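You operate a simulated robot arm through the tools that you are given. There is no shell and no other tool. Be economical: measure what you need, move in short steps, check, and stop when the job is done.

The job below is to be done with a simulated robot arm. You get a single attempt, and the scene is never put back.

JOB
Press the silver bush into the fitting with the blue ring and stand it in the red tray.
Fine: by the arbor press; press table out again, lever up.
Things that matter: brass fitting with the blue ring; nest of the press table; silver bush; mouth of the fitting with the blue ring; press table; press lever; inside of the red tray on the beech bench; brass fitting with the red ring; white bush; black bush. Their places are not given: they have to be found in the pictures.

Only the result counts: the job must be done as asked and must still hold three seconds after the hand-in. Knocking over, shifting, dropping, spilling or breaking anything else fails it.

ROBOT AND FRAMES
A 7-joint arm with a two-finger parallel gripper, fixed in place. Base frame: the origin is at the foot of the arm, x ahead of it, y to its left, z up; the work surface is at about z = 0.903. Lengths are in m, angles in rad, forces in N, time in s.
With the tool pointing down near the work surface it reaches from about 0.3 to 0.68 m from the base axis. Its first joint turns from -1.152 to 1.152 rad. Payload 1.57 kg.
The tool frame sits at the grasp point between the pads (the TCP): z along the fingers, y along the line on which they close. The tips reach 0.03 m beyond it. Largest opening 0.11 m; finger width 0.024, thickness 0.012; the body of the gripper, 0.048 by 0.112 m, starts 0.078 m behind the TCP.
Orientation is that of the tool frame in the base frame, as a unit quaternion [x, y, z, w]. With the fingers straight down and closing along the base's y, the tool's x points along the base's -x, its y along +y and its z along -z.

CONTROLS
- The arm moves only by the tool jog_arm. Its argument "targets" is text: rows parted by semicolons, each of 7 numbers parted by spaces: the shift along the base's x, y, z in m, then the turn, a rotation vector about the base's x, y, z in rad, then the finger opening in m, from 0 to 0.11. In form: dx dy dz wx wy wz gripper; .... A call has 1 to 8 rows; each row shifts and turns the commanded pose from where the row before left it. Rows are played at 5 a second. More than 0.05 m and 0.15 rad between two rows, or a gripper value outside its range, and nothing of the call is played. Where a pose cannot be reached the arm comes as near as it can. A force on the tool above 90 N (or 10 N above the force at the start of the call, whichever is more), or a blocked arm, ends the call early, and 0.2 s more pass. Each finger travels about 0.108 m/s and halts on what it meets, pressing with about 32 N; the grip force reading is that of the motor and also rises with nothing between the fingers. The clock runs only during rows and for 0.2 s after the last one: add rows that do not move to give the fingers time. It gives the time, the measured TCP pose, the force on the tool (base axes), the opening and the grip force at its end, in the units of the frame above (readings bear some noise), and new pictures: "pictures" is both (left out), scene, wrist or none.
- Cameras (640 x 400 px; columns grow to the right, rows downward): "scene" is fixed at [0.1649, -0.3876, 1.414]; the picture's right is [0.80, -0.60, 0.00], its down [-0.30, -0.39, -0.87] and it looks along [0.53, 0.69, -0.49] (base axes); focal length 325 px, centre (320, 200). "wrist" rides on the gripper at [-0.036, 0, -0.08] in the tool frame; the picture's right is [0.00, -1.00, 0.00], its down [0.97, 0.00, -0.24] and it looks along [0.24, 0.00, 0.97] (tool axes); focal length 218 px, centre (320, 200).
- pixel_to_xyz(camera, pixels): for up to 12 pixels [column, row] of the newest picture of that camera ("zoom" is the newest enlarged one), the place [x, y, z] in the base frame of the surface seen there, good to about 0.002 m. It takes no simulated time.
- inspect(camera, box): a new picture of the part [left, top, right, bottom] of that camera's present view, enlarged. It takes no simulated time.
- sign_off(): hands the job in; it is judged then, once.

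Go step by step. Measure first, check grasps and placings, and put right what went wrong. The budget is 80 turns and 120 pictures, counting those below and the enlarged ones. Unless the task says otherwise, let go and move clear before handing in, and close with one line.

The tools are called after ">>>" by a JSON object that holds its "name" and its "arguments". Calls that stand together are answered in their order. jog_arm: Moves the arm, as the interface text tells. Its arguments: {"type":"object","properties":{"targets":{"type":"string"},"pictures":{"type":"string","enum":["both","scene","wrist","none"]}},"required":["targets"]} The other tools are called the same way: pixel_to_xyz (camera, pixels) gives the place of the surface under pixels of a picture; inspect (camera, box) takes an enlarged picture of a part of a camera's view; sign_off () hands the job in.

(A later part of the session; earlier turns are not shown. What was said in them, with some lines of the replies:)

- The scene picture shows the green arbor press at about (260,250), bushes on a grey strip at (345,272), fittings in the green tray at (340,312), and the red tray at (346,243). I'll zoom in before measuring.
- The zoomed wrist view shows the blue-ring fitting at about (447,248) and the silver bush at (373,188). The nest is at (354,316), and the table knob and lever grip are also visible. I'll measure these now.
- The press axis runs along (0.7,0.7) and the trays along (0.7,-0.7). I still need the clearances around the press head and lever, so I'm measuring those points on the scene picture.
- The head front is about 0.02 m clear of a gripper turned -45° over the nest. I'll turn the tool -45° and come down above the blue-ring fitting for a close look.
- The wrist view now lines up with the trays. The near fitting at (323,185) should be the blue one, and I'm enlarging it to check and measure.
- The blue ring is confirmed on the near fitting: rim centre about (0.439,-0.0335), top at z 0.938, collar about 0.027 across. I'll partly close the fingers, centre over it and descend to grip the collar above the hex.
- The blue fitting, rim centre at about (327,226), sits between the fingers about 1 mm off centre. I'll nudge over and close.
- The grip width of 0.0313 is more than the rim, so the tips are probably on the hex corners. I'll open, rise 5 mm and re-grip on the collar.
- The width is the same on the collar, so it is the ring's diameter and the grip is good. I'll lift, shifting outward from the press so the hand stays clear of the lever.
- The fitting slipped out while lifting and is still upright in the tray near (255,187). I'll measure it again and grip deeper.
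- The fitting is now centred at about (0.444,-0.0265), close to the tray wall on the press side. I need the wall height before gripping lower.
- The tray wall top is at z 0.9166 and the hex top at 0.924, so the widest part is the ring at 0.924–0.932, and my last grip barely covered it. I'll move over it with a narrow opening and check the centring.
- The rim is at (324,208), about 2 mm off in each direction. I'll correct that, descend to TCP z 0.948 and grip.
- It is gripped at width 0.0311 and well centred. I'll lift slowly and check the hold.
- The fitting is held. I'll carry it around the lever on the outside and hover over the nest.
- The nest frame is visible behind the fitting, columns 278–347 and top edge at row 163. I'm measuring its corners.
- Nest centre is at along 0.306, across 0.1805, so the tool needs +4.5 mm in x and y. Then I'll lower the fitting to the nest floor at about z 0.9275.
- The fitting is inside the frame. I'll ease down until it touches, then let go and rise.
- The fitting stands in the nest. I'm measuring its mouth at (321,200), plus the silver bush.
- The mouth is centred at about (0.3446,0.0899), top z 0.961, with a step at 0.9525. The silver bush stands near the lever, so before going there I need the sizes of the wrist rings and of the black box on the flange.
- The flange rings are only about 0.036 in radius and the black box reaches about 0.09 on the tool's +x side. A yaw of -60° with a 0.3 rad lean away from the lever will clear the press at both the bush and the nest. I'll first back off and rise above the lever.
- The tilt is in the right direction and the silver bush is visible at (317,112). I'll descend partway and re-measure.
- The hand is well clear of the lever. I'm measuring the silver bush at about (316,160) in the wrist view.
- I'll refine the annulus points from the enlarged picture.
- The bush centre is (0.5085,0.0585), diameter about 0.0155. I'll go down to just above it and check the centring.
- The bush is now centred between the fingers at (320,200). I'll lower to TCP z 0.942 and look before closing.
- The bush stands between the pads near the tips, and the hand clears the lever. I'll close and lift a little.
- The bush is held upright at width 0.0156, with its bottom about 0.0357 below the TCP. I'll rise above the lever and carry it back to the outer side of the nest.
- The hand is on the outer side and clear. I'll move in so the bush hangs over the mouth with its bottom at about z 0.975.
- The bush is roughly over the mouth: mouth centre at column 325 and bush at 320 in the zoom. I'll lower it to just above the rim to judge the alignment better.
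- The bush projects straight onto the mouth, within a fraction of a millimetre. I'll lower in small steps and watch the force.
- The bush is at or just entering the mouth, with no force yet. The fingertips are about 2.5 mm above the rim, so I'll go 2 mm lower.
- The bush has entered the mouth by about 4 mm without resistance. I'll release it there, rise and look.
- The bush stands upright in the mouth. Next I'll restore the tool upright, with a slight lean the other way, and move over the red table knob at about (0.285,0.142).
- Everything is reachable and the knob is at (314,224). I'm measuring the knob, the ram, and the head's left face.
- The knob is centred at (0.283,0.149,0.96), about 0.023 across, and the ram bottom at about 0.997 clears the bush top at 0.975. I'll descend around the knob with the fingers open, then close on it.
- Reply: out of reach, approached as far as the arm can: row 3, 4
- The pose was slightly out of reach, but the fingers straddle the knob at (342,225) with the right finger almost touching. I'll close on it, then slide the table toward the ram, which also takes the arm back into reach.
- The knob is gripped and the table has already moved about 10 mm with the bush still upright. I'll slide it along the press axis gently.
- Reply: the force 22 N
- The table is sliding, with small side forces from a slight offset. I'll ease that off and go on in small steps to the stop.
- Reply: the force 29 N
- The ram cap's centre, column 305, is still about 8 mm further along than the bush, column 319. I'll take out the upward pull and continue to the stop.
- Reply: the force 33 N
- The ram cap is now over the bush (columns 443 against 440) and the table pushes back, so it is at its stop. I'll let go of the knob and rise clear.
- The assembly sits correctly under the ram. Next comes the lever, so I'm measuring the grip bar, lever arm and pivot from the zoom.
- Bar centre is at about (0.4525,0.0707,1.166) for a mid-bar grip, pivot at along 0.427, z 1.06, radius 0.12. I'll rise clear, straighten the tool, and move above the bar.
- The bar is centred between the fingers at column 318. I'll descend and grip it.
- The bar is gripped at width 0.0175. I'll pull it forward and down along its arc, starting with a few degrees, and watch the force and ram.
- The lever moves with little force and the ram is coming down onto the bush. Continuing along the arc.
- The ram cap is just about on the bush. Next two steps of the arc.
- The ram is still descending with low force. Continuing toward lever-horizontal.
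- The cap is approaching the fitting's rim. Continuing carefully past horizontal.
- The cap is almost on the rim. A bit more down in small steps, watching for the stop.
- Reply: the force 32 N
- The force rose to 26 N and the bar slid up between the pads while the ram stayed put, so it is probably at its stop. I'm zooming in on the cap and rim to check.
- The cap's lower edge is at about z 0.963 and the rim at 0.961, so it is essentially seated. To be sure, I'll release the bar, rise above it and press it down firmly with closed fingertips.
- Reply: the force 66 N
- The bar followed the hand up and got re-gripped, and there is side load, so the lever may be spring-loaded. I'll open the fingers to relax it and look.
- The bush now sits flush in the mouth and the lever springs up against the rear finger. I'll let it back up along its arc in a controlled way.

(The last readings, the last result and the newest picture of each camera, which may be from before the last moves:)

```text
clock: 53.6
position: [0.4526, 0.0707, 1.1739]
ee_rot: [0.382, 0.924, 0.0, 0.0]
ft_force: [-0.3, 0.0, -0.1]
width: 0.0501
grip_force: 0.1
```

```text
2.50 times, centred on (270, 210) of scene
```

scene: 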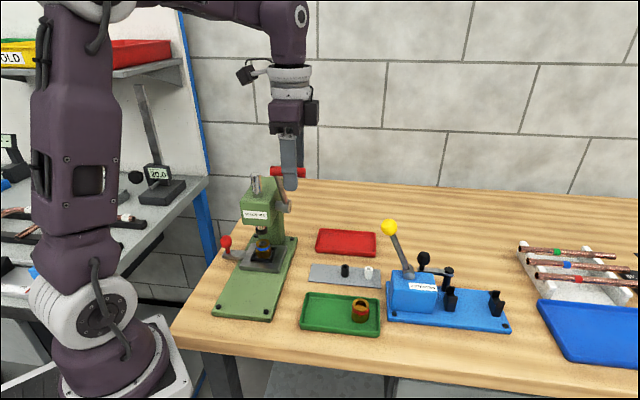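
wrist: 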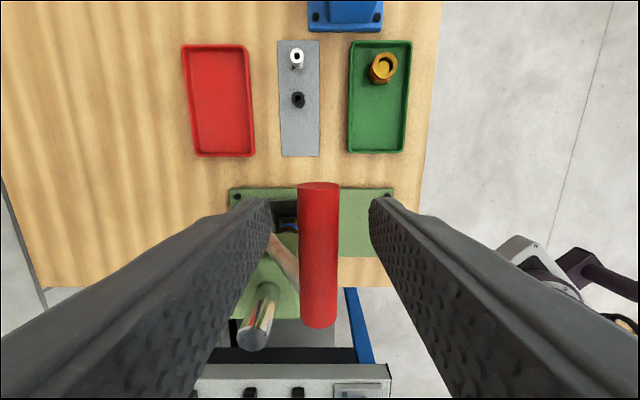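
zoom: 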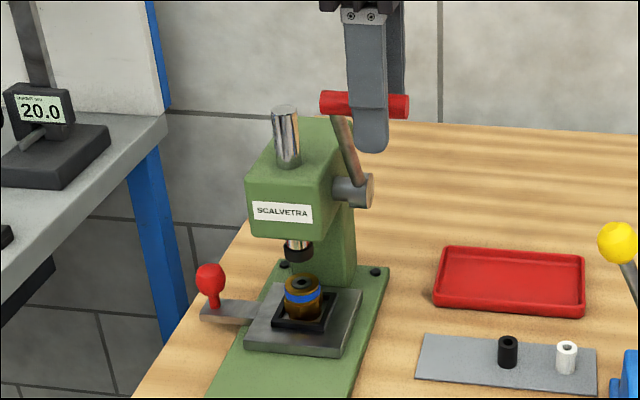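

The lever is back up where it started. I'll rise, go round to the knob and tilt as before.

>>> {"name": "jog_arm", "arguments": {"targets": "0 0 0.05 0 0 0 0.05;0 0 0.05 0 0 0 0.05;-0.022 0.036 0 0 0 0 0.05;-0.022 0.036 0 0 0 0 0.05;-0.022 0.036 0 0 0 0 0.05;-0.022 0.036 0 0 0 0 0.05;-0.0199 0.0297 0 -0.0707 -0.0707 0 0.05;0 0 -0.045 -0.0707 -0.0707 0 0.05", "pictures": "none"}}

>>> {"name": "jog_arm", "arguments": {"targets": "0 0 -0.045 0 0 0 0.05;0 0 -0.045 0 0 0 0.05;0 0 -0.045 0 0 0 0.05;0 0 -0.04 0 0 0 0.05;0 0 0 0 0 0 0.05"}}

```text
clock: 55.4
position: [0.3435, 0.2436, 1.2282]
ee_rot: [0.381, 0.919, -0.039, 0.092]
ft_force: [0.4, -0.5, 0.4]
width: 0.0501
grip_force: 0.0
```

```text
clock: 56.6
position: [0.3439, 0.2449, 1.053]
ee_rot: [0.381, 0.919, -0.038, 0.092]
ft_force: [-0.6, 0.0, 0.1]
width: 0.0499
grip_force: 0.0
```

scene: 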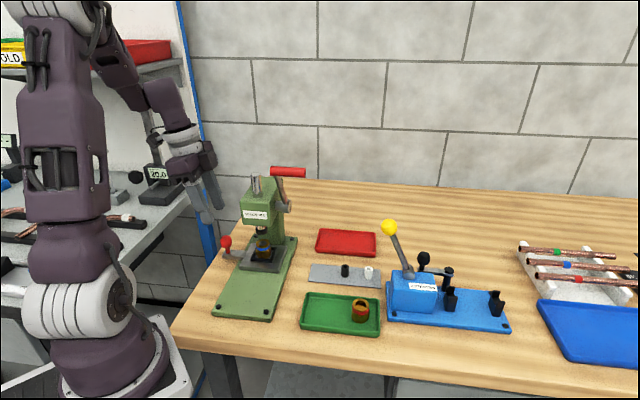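
wrist: 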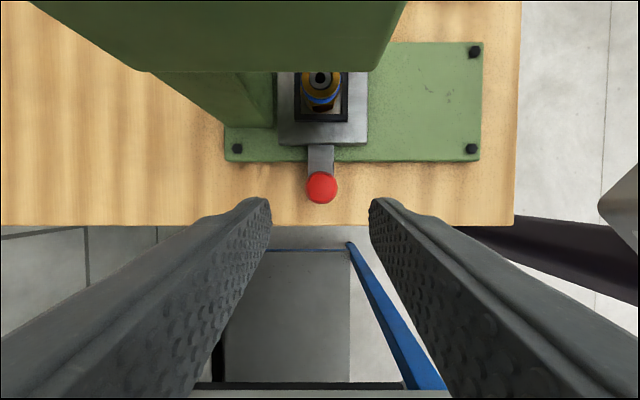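

The knob is at (322,187), and I know the earlier grip pose. I'll go back to it and close.

>>> {"name": "jog_arm", "arguments": {"targets": "0.0068 -0.0076 -0.03 0 0 0 0.05;0.0068 -0.0076 -0.03 0 0 0 0.05;0 0 -0.006 0 0 0 0.05;0 0 0 0 0 0 0.02;0 0 0 0 0 0 0;0 0 0 0 0 0 0", "pictures": "wrist"}}

```text
clock: 58.0
position: [0.3563, 0.2285, 0.9878]
ee_rot: [0.38, 0.919, -0.039, 0.093]
ft_force: [1.2, 0.6, -7.7]
width: 0.0263
grip_force: 37.2
```

wrist: 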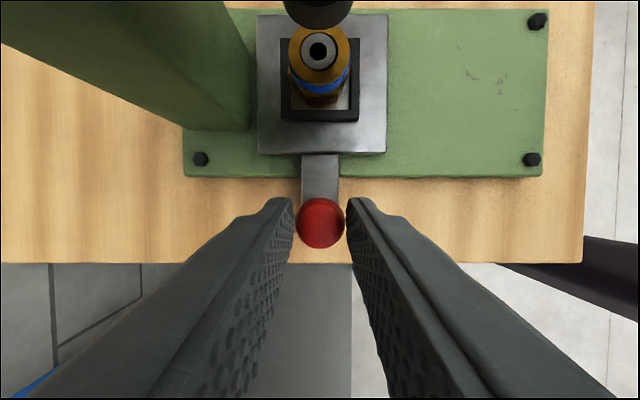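

It is gripped again, and the bush looks flush at (319,51). I'll pull the table back outward, straightening the tool gradually so that it stays in reach.

>>> {"name": "jog_arm", "arguments": {"targets": "-0.0066 -0.0074 0 0.0202 0.0202 0 0;-0.0066 -0.0074 0 0.0202 0.0202 0 0;-0.0066 -0.0074 0 0.0202 0.0202 0 0;-0.0066 -0.0074 0 0.0202 0.0202 0 0;-0.0066 -0.0074 0 0.0202 0.0202 0 0;0 0 0 0 0 0 0", "pictures": "scene"}}

```text
clock: 59.4
position: [0.3255, 0.1918, 0.9877]
ee_rot: [0.383, 0.923, -0.01, 0.026]
ft_force: [4.8, -4.7, 9.5]
width: 0.0266
grip_force: 37.4
```

scene: 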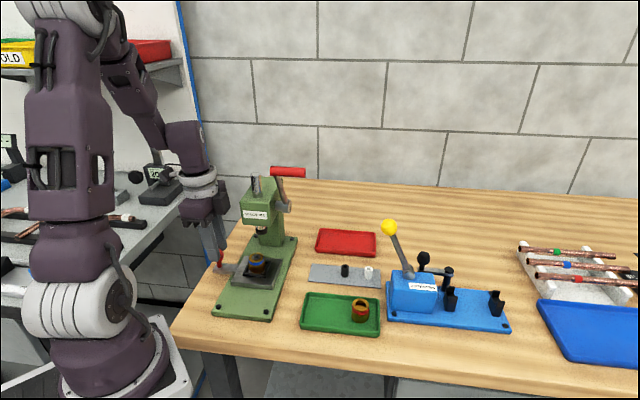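

The table is following cleanly. I'll continue to the outer stop.

>>> {"name": "jog_arm", "arguments": {"targets": "-0.0069 -0.0073 0 0.0202 0.0202 0 0;-0.0069 -0.0073 0 0.0202 0.0202 0 0;-0.0071 -0.0071 0 0 0 0 0;-0.0071 -0.0071 0 0 0 0 0;-0.0071 -0.0071 0 0 0 0 0;-0.0071 -0.0071 0 0 0 0 0;-0.0025 -0.0025 0 0 0 0 0;0 0 0 0 0 0 0"}}

```text
clock: 61.2
position: [0.2819, 0.1488, 0.9886]
ee_rot: [0.383, 0.924, 0.005, 0.0]
ft_force: [30.0, 13.0, -22.8]
width: 0.0266
grip_force: 37.4
```

scene: 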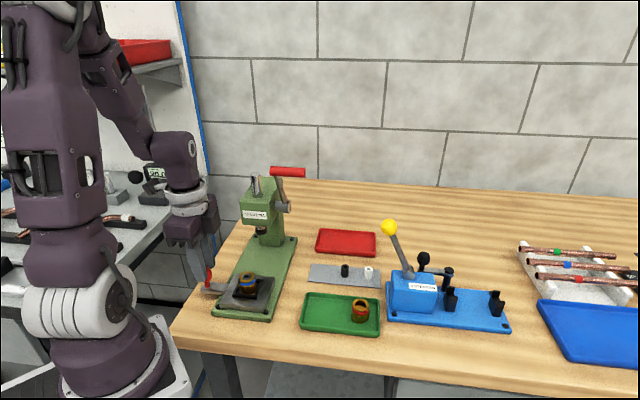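
wrist: 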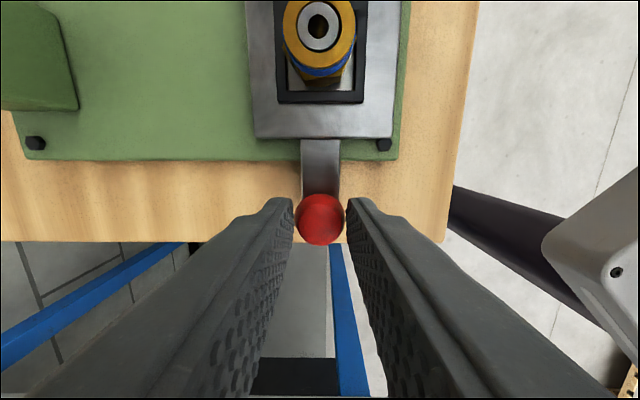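

The table is at its outer stop: along 0.305, as at the start, with the reaction force rising. I'll release the knob and rise.

>>> {"name": "jog_arm", "arguments": {"targets": "0.001 0.001 -0.001 0 0 0 0;0 0 0 0 0 0 0.045;0 0 0 0 0 0 0.05;0 0 0.03 0 0 0 0.05;0 0 0.03 0 0 0 0.05;0 0 0.03 0 0 0 0.05;0 0 0 0 0 0 0.05"}}

>>> {"name": "inspect", "arguments": {"camera": "scene", "box": [195, 160, 315, 320]}}

```text
clock: 62.8
position: [0.2814, 0.1472, 1.0783]
ee_rot: [0.383, 0.924, 0.0, 0.0]
ft_force: [0.1, -0.4, -0.7]
width: 0.0501
grip_force: 0.0
```

scene: 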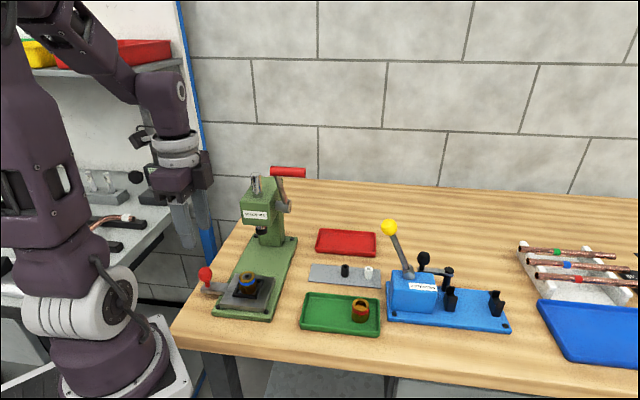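
wrist: 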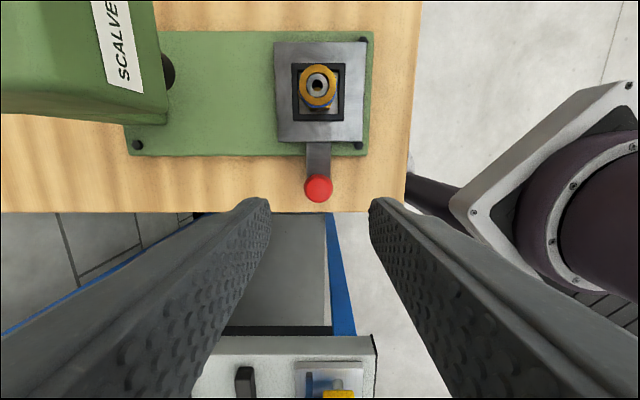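

```text
2.50 times, centred on (255, 240) of scene
```

zoom: 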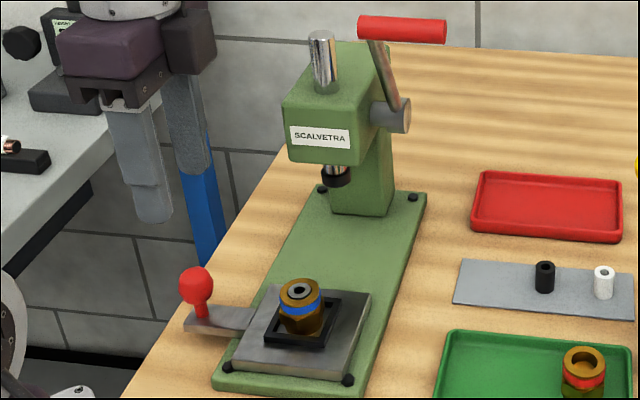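

Table out, lever up, and the bush is in the fitting. I'm measuring the rim against the bush top, and the red tray.

>>> {"name": "inspect", "arguments": {"camera": "wrist", "box": [280, 50, 360, 130]}}

>>> {"name": "pixel_to_xyz", "arguments": {"camera": "wrist", "pixels": [[303, 84], [334, 84], [318, 71], [318, 101], [310, 84], [326, 84], [318, 93]]}}

>>> {"name": "pixel_to_xyz", "arguments": {"camera": "scene", "pixels": [[346, 243], [321, 231], [374, 235], [316, 250], [374, 255], [346, 255]]}}

```text
5.00 times, centred on (320, 90) of wrist
```

zoom: 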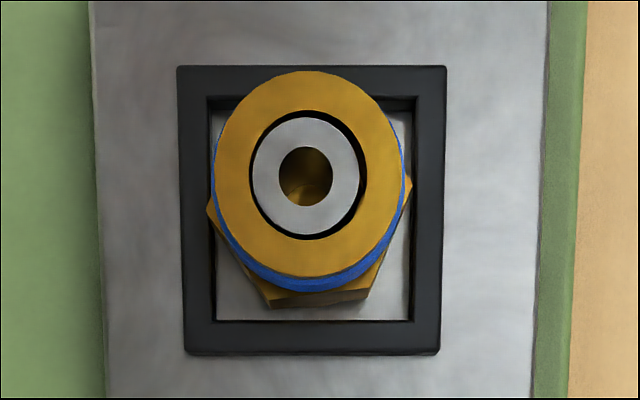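

```text
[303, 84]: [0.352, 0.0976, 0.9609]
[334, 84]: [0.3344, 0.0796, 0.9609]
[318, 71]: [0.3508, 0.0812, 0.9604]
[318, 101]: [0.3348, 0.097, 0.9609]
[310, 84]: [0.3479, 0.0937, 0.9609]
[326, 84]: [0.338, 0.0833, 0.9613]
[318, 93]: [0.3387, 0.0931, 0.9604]
```

```text
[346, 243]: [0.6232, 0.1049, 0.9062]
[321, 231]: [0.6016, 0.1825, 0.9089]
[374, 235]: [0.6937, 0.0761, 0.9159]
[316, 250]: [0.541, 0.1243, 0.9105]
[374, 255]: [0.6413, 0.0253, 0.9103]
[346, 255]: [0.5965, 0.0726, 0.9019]
```

The bush top is flush with the rim at z 0.961. I'll return over the fitting at (0.343,0.0888) to pick it up.

>>> {"name": "jog_arm", "arguments": {"targets": "0.02 -0.0195 -0.01 0 0 0 0.045;0.02 -0.0195 -0.015 0 0 0 0.042;0.0216 -0.0194 -0.015 0 0 0 0.04;0 0 -0.015 0 0 0 0.04;0 0 0 0 0 0 0.04", "pictures": "wrist"}}

```text
clock: 64.0
position: [0.3425, 0.0888, 1.0227]
ee_rot: [0.383, 0.924, 0.0, 0.001]
ft_force: [0.2, -0.2, 0.7]
width: 0.04
grip_force: 0.1
```

wrist: 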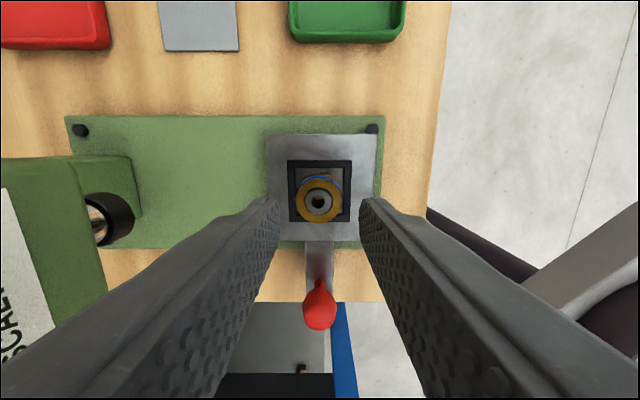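

It is perfectly centred at (319,201). I'll descend to TCP z 0.9705 and grip.

>>> {"name": "jog_arm", "arguments": {"targets": "0 0 -0.02 0 0 0 0.04;0 0 -0.02 0 0 0 0.04;0 0 -0.0122 0 0 0 0.04;0 0 0 0 0 0 0.04;0 0 0 0 0 0 0.02;0 0 0 0 0 0 0;0 0 0 0 0 0 0", "pictures": "wrist"}}

```text
clock: 65.6
position: [0.342, 0.0887, 0.9708]
ee_rot: [0.383, 0.924, 0.0, 0.0]
ft_force: [-0.4, 0.1, 0.4]
width: 0.0308
grip_force: 31.7
```

wrist: 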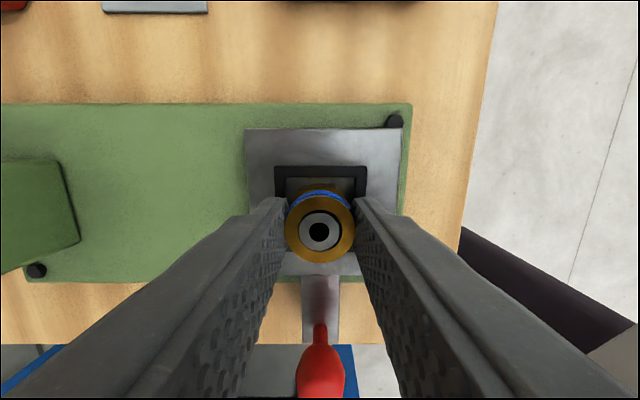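

The fitting is gripped at width 0.0308. I'll lift it out, back off outward, and rise above the lever.

>>> {"name": "jog_arm", "arguments": {"targets": "0 0 0.01 0 0 0 0;0 0 0.015 0 0 0 0;-0.0125 -0.0125 0.02 0 0 0 0;-0.0125 -0.0125 0.03 0 0 0 0;0 0 0.045 0 0 0 0;0 0 0.045 0 0 0 0;0 0 0.045 0 0 0 0;0 0 0.045 0 0 0 0"}}

```text
clock: 67.4
position: [0.3184, 0.0643, 1.2264]
ee_rot: [0.383, 0.924, 0.0, -0.001]
ft_force: [0.0, -0.3, -2.6]
width: 0.0309
grip_force: 31.9
```

scene: 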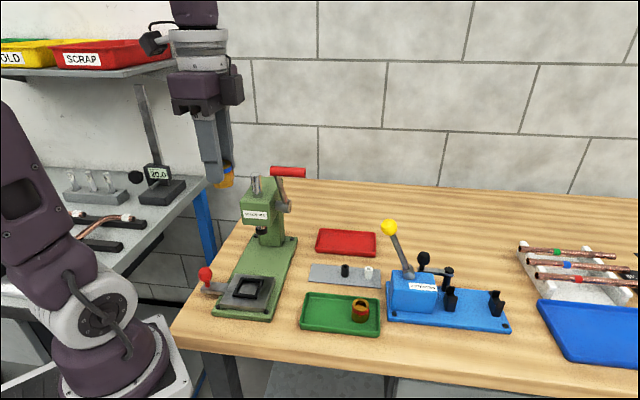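
wrist: 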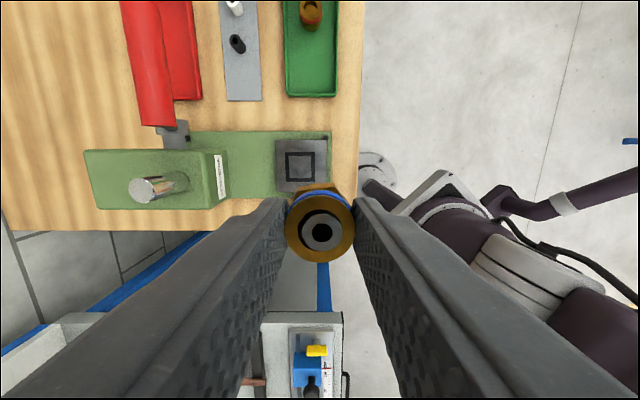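

It is held. The bush looks slightly shaded in the mouth, so I'll check that it has not moved.

>>> {"name": "inspect", "arguments": {"camera": "wrist", "box": [270, 170, 370, 270]}}

>>> {"name": "inspect", "arguments": {"camera": "scene", "box": [190, 140, 260, 210]}}

>>> {"name": "pixel_to_xyz", "arguments": {"camera": "wrist", "pixels": [[293, 228], [348, 228], [310, 234], [332, 234], [320, 245]]}}

```text
4.00 times, centred on (320, 220) of wrist
```

zoom: 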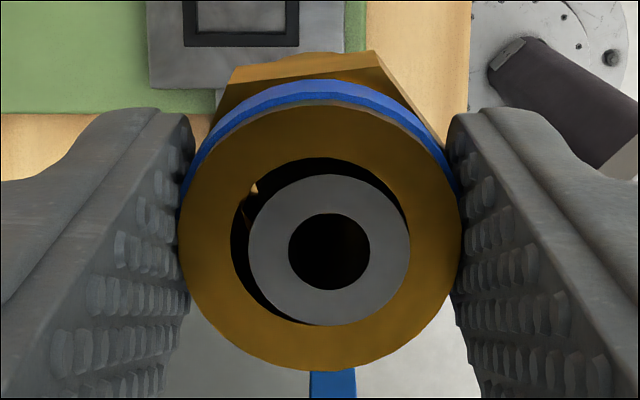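

```text
5.71 times, centred on (225, 175) of scene
```

zoom: 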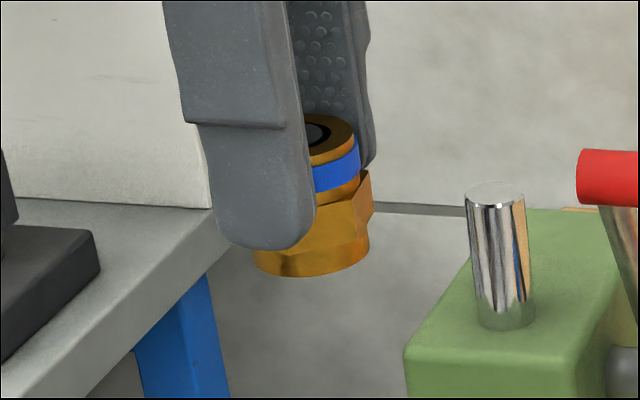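

```text
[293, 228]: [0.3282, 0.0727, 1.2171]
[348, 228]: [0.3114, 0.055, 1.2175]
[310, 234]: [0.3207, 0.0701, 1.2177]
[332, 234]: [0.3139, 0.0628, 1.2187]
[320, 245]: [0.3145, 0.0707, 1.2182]
```

The bush is still flush with the rim (z 1.218 against 1.217) and stays with the fitting. I'll carry it gently over the lever to above the red tray.

>>> {"name": "jog_arm", "arguments": {"targets": "0 0 0.035 0 0 0 0;0.03 0.0038 0 0 0 0 0;0.04 0.005 0 0 0 0 0;0.04 0.005 0 0 0 0 0;0.04 0.005 0 0 0 0 0;0.04 0.005 0 0 0 0 0;0.04 0.005 0 0 0 0 0;0.04 0.005 0 0 0 0 0", "pictures": "none"}}

>>> {"name": "jog_arm", "arguments": {"targets": "0.0303 0.0044 0 0 0 0 0;0 0 -0.04 0 0 0 0;0 0 -0.04 0 0 0 0;0 0 -0.04 0 0 0 0;0 0 -0.04 0 0 0 0;0 0 -0.04 0 0 0 0;0 0 0 0 0 0 0"}}

```text
clock: 69.2
position: [0.5507, 0.0993, 1.244]
ee_rot: [0.383, 0.924, 0.0, 0.0]
ft_force: [1.6, 0.0, -1.8]
width: 0.0307
grip_force: 32.2
out of reach, approached as far as the arm can: row 7, 8
```

```text
clock: 70.8
position: [0.5602, 0.1004, 1.0428]
ee_rot: [0.382, 0.924, 0.001, 0.0]
ft_force: [-0.1, -1.0, -1.5]
width: 0.0308
grip_force: 31.7
out of reach, approached as far as the arm can: row 1
```

scene: 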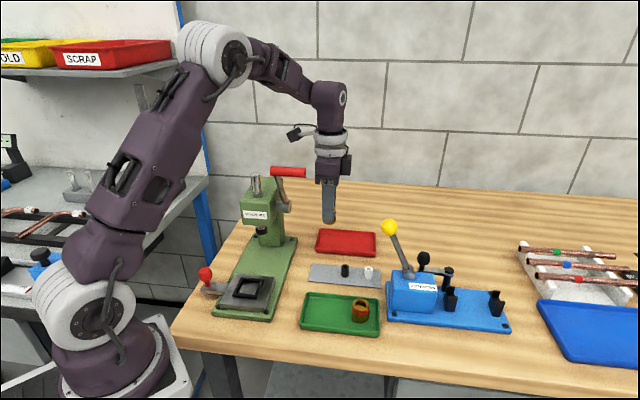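
wrist: 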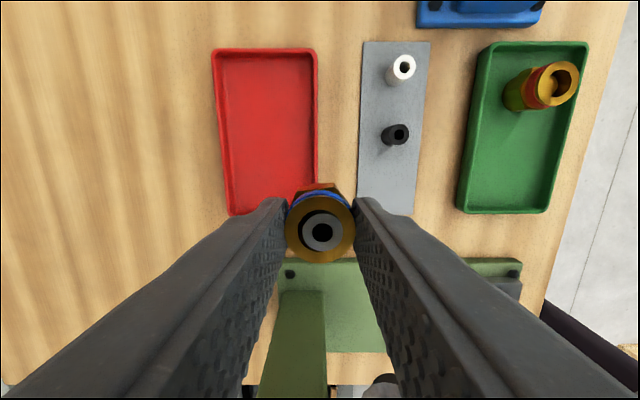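

The arm hit its reach limit when high and is at (0.560,0.100). I'll lower a little, where reach is larger, and move out over the tray centre.

>>> {"name": "jog_arm", "arguments": {"targets": "0 0 -0.03 0 0 0 0;0.017 0.001 -0.01 0 0 0 0;0.017 0.001 0 0 0 0 0;0.016 0.001 0 0 0 0 0;0 0 0 0 0 0 0"}}

```text
clock: 72.0
position: [0.6089, 0.1044, 1.0014]
ee_rot: [0.383, 0.924, 0.0, 0.0]
ft_force: [0.2, -0.1, -1.2]
width: 0.0308
grip_force: 32.8
```

scene: 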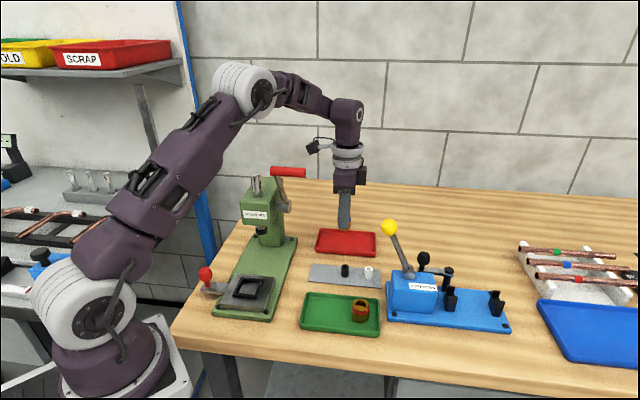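
wrist: 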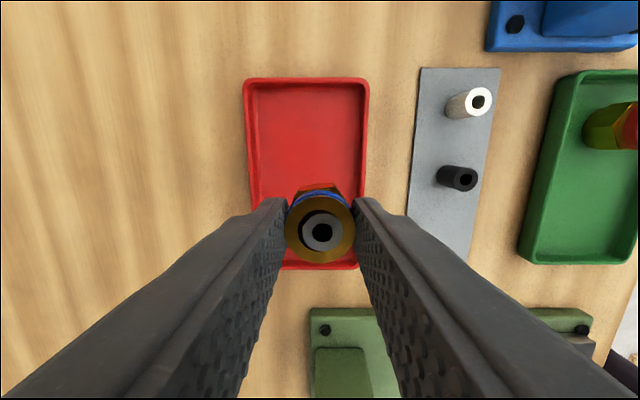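

The tray centre is slightly further out and left. I'll shift by about 12 mm and lower to just above the tray floor.

>>> {"name": "jog_arm", "arguments": {"targets": "0.0127 0.0014 0 0 0 0 0;0 0 -0.02 0 0 0 0;0 0 -0.02 0 0 0 0;0 0 -0.0095 0 0 0 0;0 0 0 0 0 0 0"}}

>>> {"name": "inspect", "arguments": {"camera": "scene", "box": [300, 200, 400, 280]}}

```text
clock: 73.2
position: [0.6209, 0.1056, 0.9534]
ee_rot: [0.383, 0.924, 0.001, 0.0]
ft_force: [-0.4, -0.1, -1.4]
width: 0.0307
grip_force: 32.3
```

scene: 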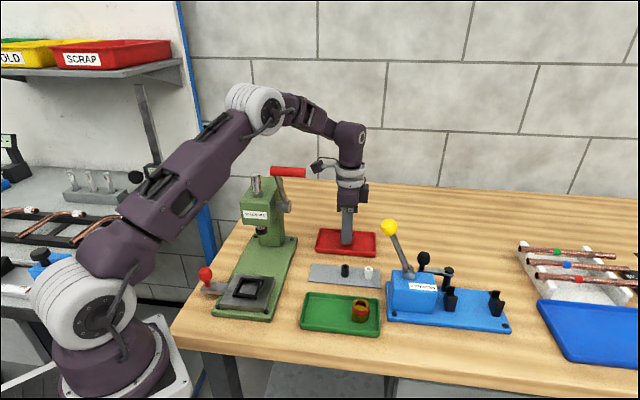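

```text
refused: no pictures are left
```

The fitting is over the tray, and the picture budget is now used up, so I'll finish by the force readings. Lowering in small steps until it touches.

>>> {"name": "jog_arm", "arguments": {"targets": "0 0 -0.0015 0 0 0 0;0 0 -0.001 0 0 0 0;0 0 0 0 0 0 0", "pictures": "none"}}

```text
clock: 74.0
position: [0.6223, 0.1063, 0.9506]
ee_rot: [0.383, 0.924, -0.001, 0.001]
ft_force: [0.0, -1.0, -1.3]
width: 0.0307
grip_force: 32.4
no pictures are left
```

No contact yet at z 0.9506. Going another millimetre or so.

>>> {"name": "jog_arm", "arguments": {"targets": "0 0 -0.0008 0 0 0 0;0 0 -0.0007 0 0 0 0;0 0 0 0 0 0 0", "pictures": "none"}}

```text
clock: 74.8
position: [0.6221, 0.1056, 0.9481]
ee_rot: [0.383, 0.924, 0.0, 0.0]
ft_force: [0.9, -0.1, -1.6]
width: 0.0308
grip_force: 31.6
no pictures are left
```

Still no contact, though the floor should be within a millimetre. Another small step.

>>> {"name": "jog_arm", "arguments": {"targets": "0 0 -0.0007 0 0 0 0;0 0 0 0 0 0 0", "pictures": "none"}}

```text
clock: 75.4
position: [0.6222, 0.1055, 0.949]
ee_rot: [0.382, 0.924, 0.0, 0.0]
ft_force: [0.3, 0.3, -1.4]
width: 0.0308
grip_force: 32.2
no pictures are left
```

The true height is about 0.9487 by command. One more step.

>>> {"name": "jog_arm", "arguments": {"targets": "0 0 -0.0007 0 0 0 0;0 0 0 0 0 0 0;0 0 0 0 0 0 0", "pictures": "none"}}

```text
clock: 76.2
position: [0.6231, 0.1066, 0.9474]
ee_rot: [0.383, 0.924, -0.001, -0.001]
ft_force: [-0.4, 0.3, -1.7]
width: 0.0307
grip_force: 32.3
no pictures are left
```

>>> {"name": "jog_arm", "arguments": {"targets": "0 0 -0.0008 0 0 0 0;0 0 0 0 0 0 0", "pictures": "none"}}

```text
clock: 76.8
position: [0.6219, 0.1063, 0.947]
ee_rot: [0.383, 0.924, 0.0, 0.0]
ft_force: [0.9, -0.2, -0.5]
width: 0.0305
grip_force: 32.4
no pictures are left
```

The z force fell from -1.6 to -0.5 N, so the tray floor is taking the weight. I'll open gently and rise straight up.

>>> {"name": "jog_arm", "arguments": {"targets": "0 0 0 0 0 0 0.031;0 0 0 0 0 0 0.036;0 0 0 0 0 0 0.04;0 0 0 0 0 0 0.04;0 0 0.01 0 0 0 0.04;0 0 0.02 0 0 0 0.04;0 0 0.03 0 0 0 0.04;0 0 0 0 0 0 0.04", "pictures": "none"}}

```text
clock: 78.6
position: [0.6221, 0.1044, 1.0081]
ee_rot: [0.383, 0.924, 0.0, 0.0]
ft_force: [-0.2, -0.6, -0.4]
width: 0.0401
grip_force: 0.1
no pictures are left
```

Released and clear. One check: what the surface query gives around the fitting's position.

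>>> {"name": "pixel_to_xyz", "arguments": {"camera": "scene", "pixels": [[347, 232], [347, 236], [347, 241], [347, 215]]}}

>>> {"name": "jog_arm", "arguments": {"targets": "0 0 0.03 0 0 0 0.04;0 0 0.03 0 0 0 0.04;0 0 0 0 0 0 0.04", "pictures": "none"}}

```text
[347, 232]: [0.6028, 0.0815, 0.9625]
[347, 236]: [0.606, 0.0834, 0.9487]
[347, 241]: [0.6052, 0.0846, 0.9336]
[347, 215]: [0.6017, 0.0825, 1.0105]
```

```text
clock: 79.4
position: [0.623, 0.1041, 1.0677]
ee_rot: [0.383, 0.924, 0.001, 0.0]
ft_force: [0.4, -0.9, 0.2]
width: 0.0397
grip_force: 0.2
no pictures are left
```

The query only reflects the old picture. The hand is clear with an empty-tool force reading, the table was left out and the lever up, so I'm handing in.

>>> {"name": "sign_off", "arguments": {}}

```text
The job is handed in.
```

I pressed the silver bush flush into the blue-ring fitting with the arbor press and set the fitting in the red tray; the table is out and the lever is up. The pictures ran out before the final release, so I judged that the fitting is standing in the tray from the force readings alone. On the way to the tray the bush sat a little off-centre in the mouth, but it was still flush with the rim.
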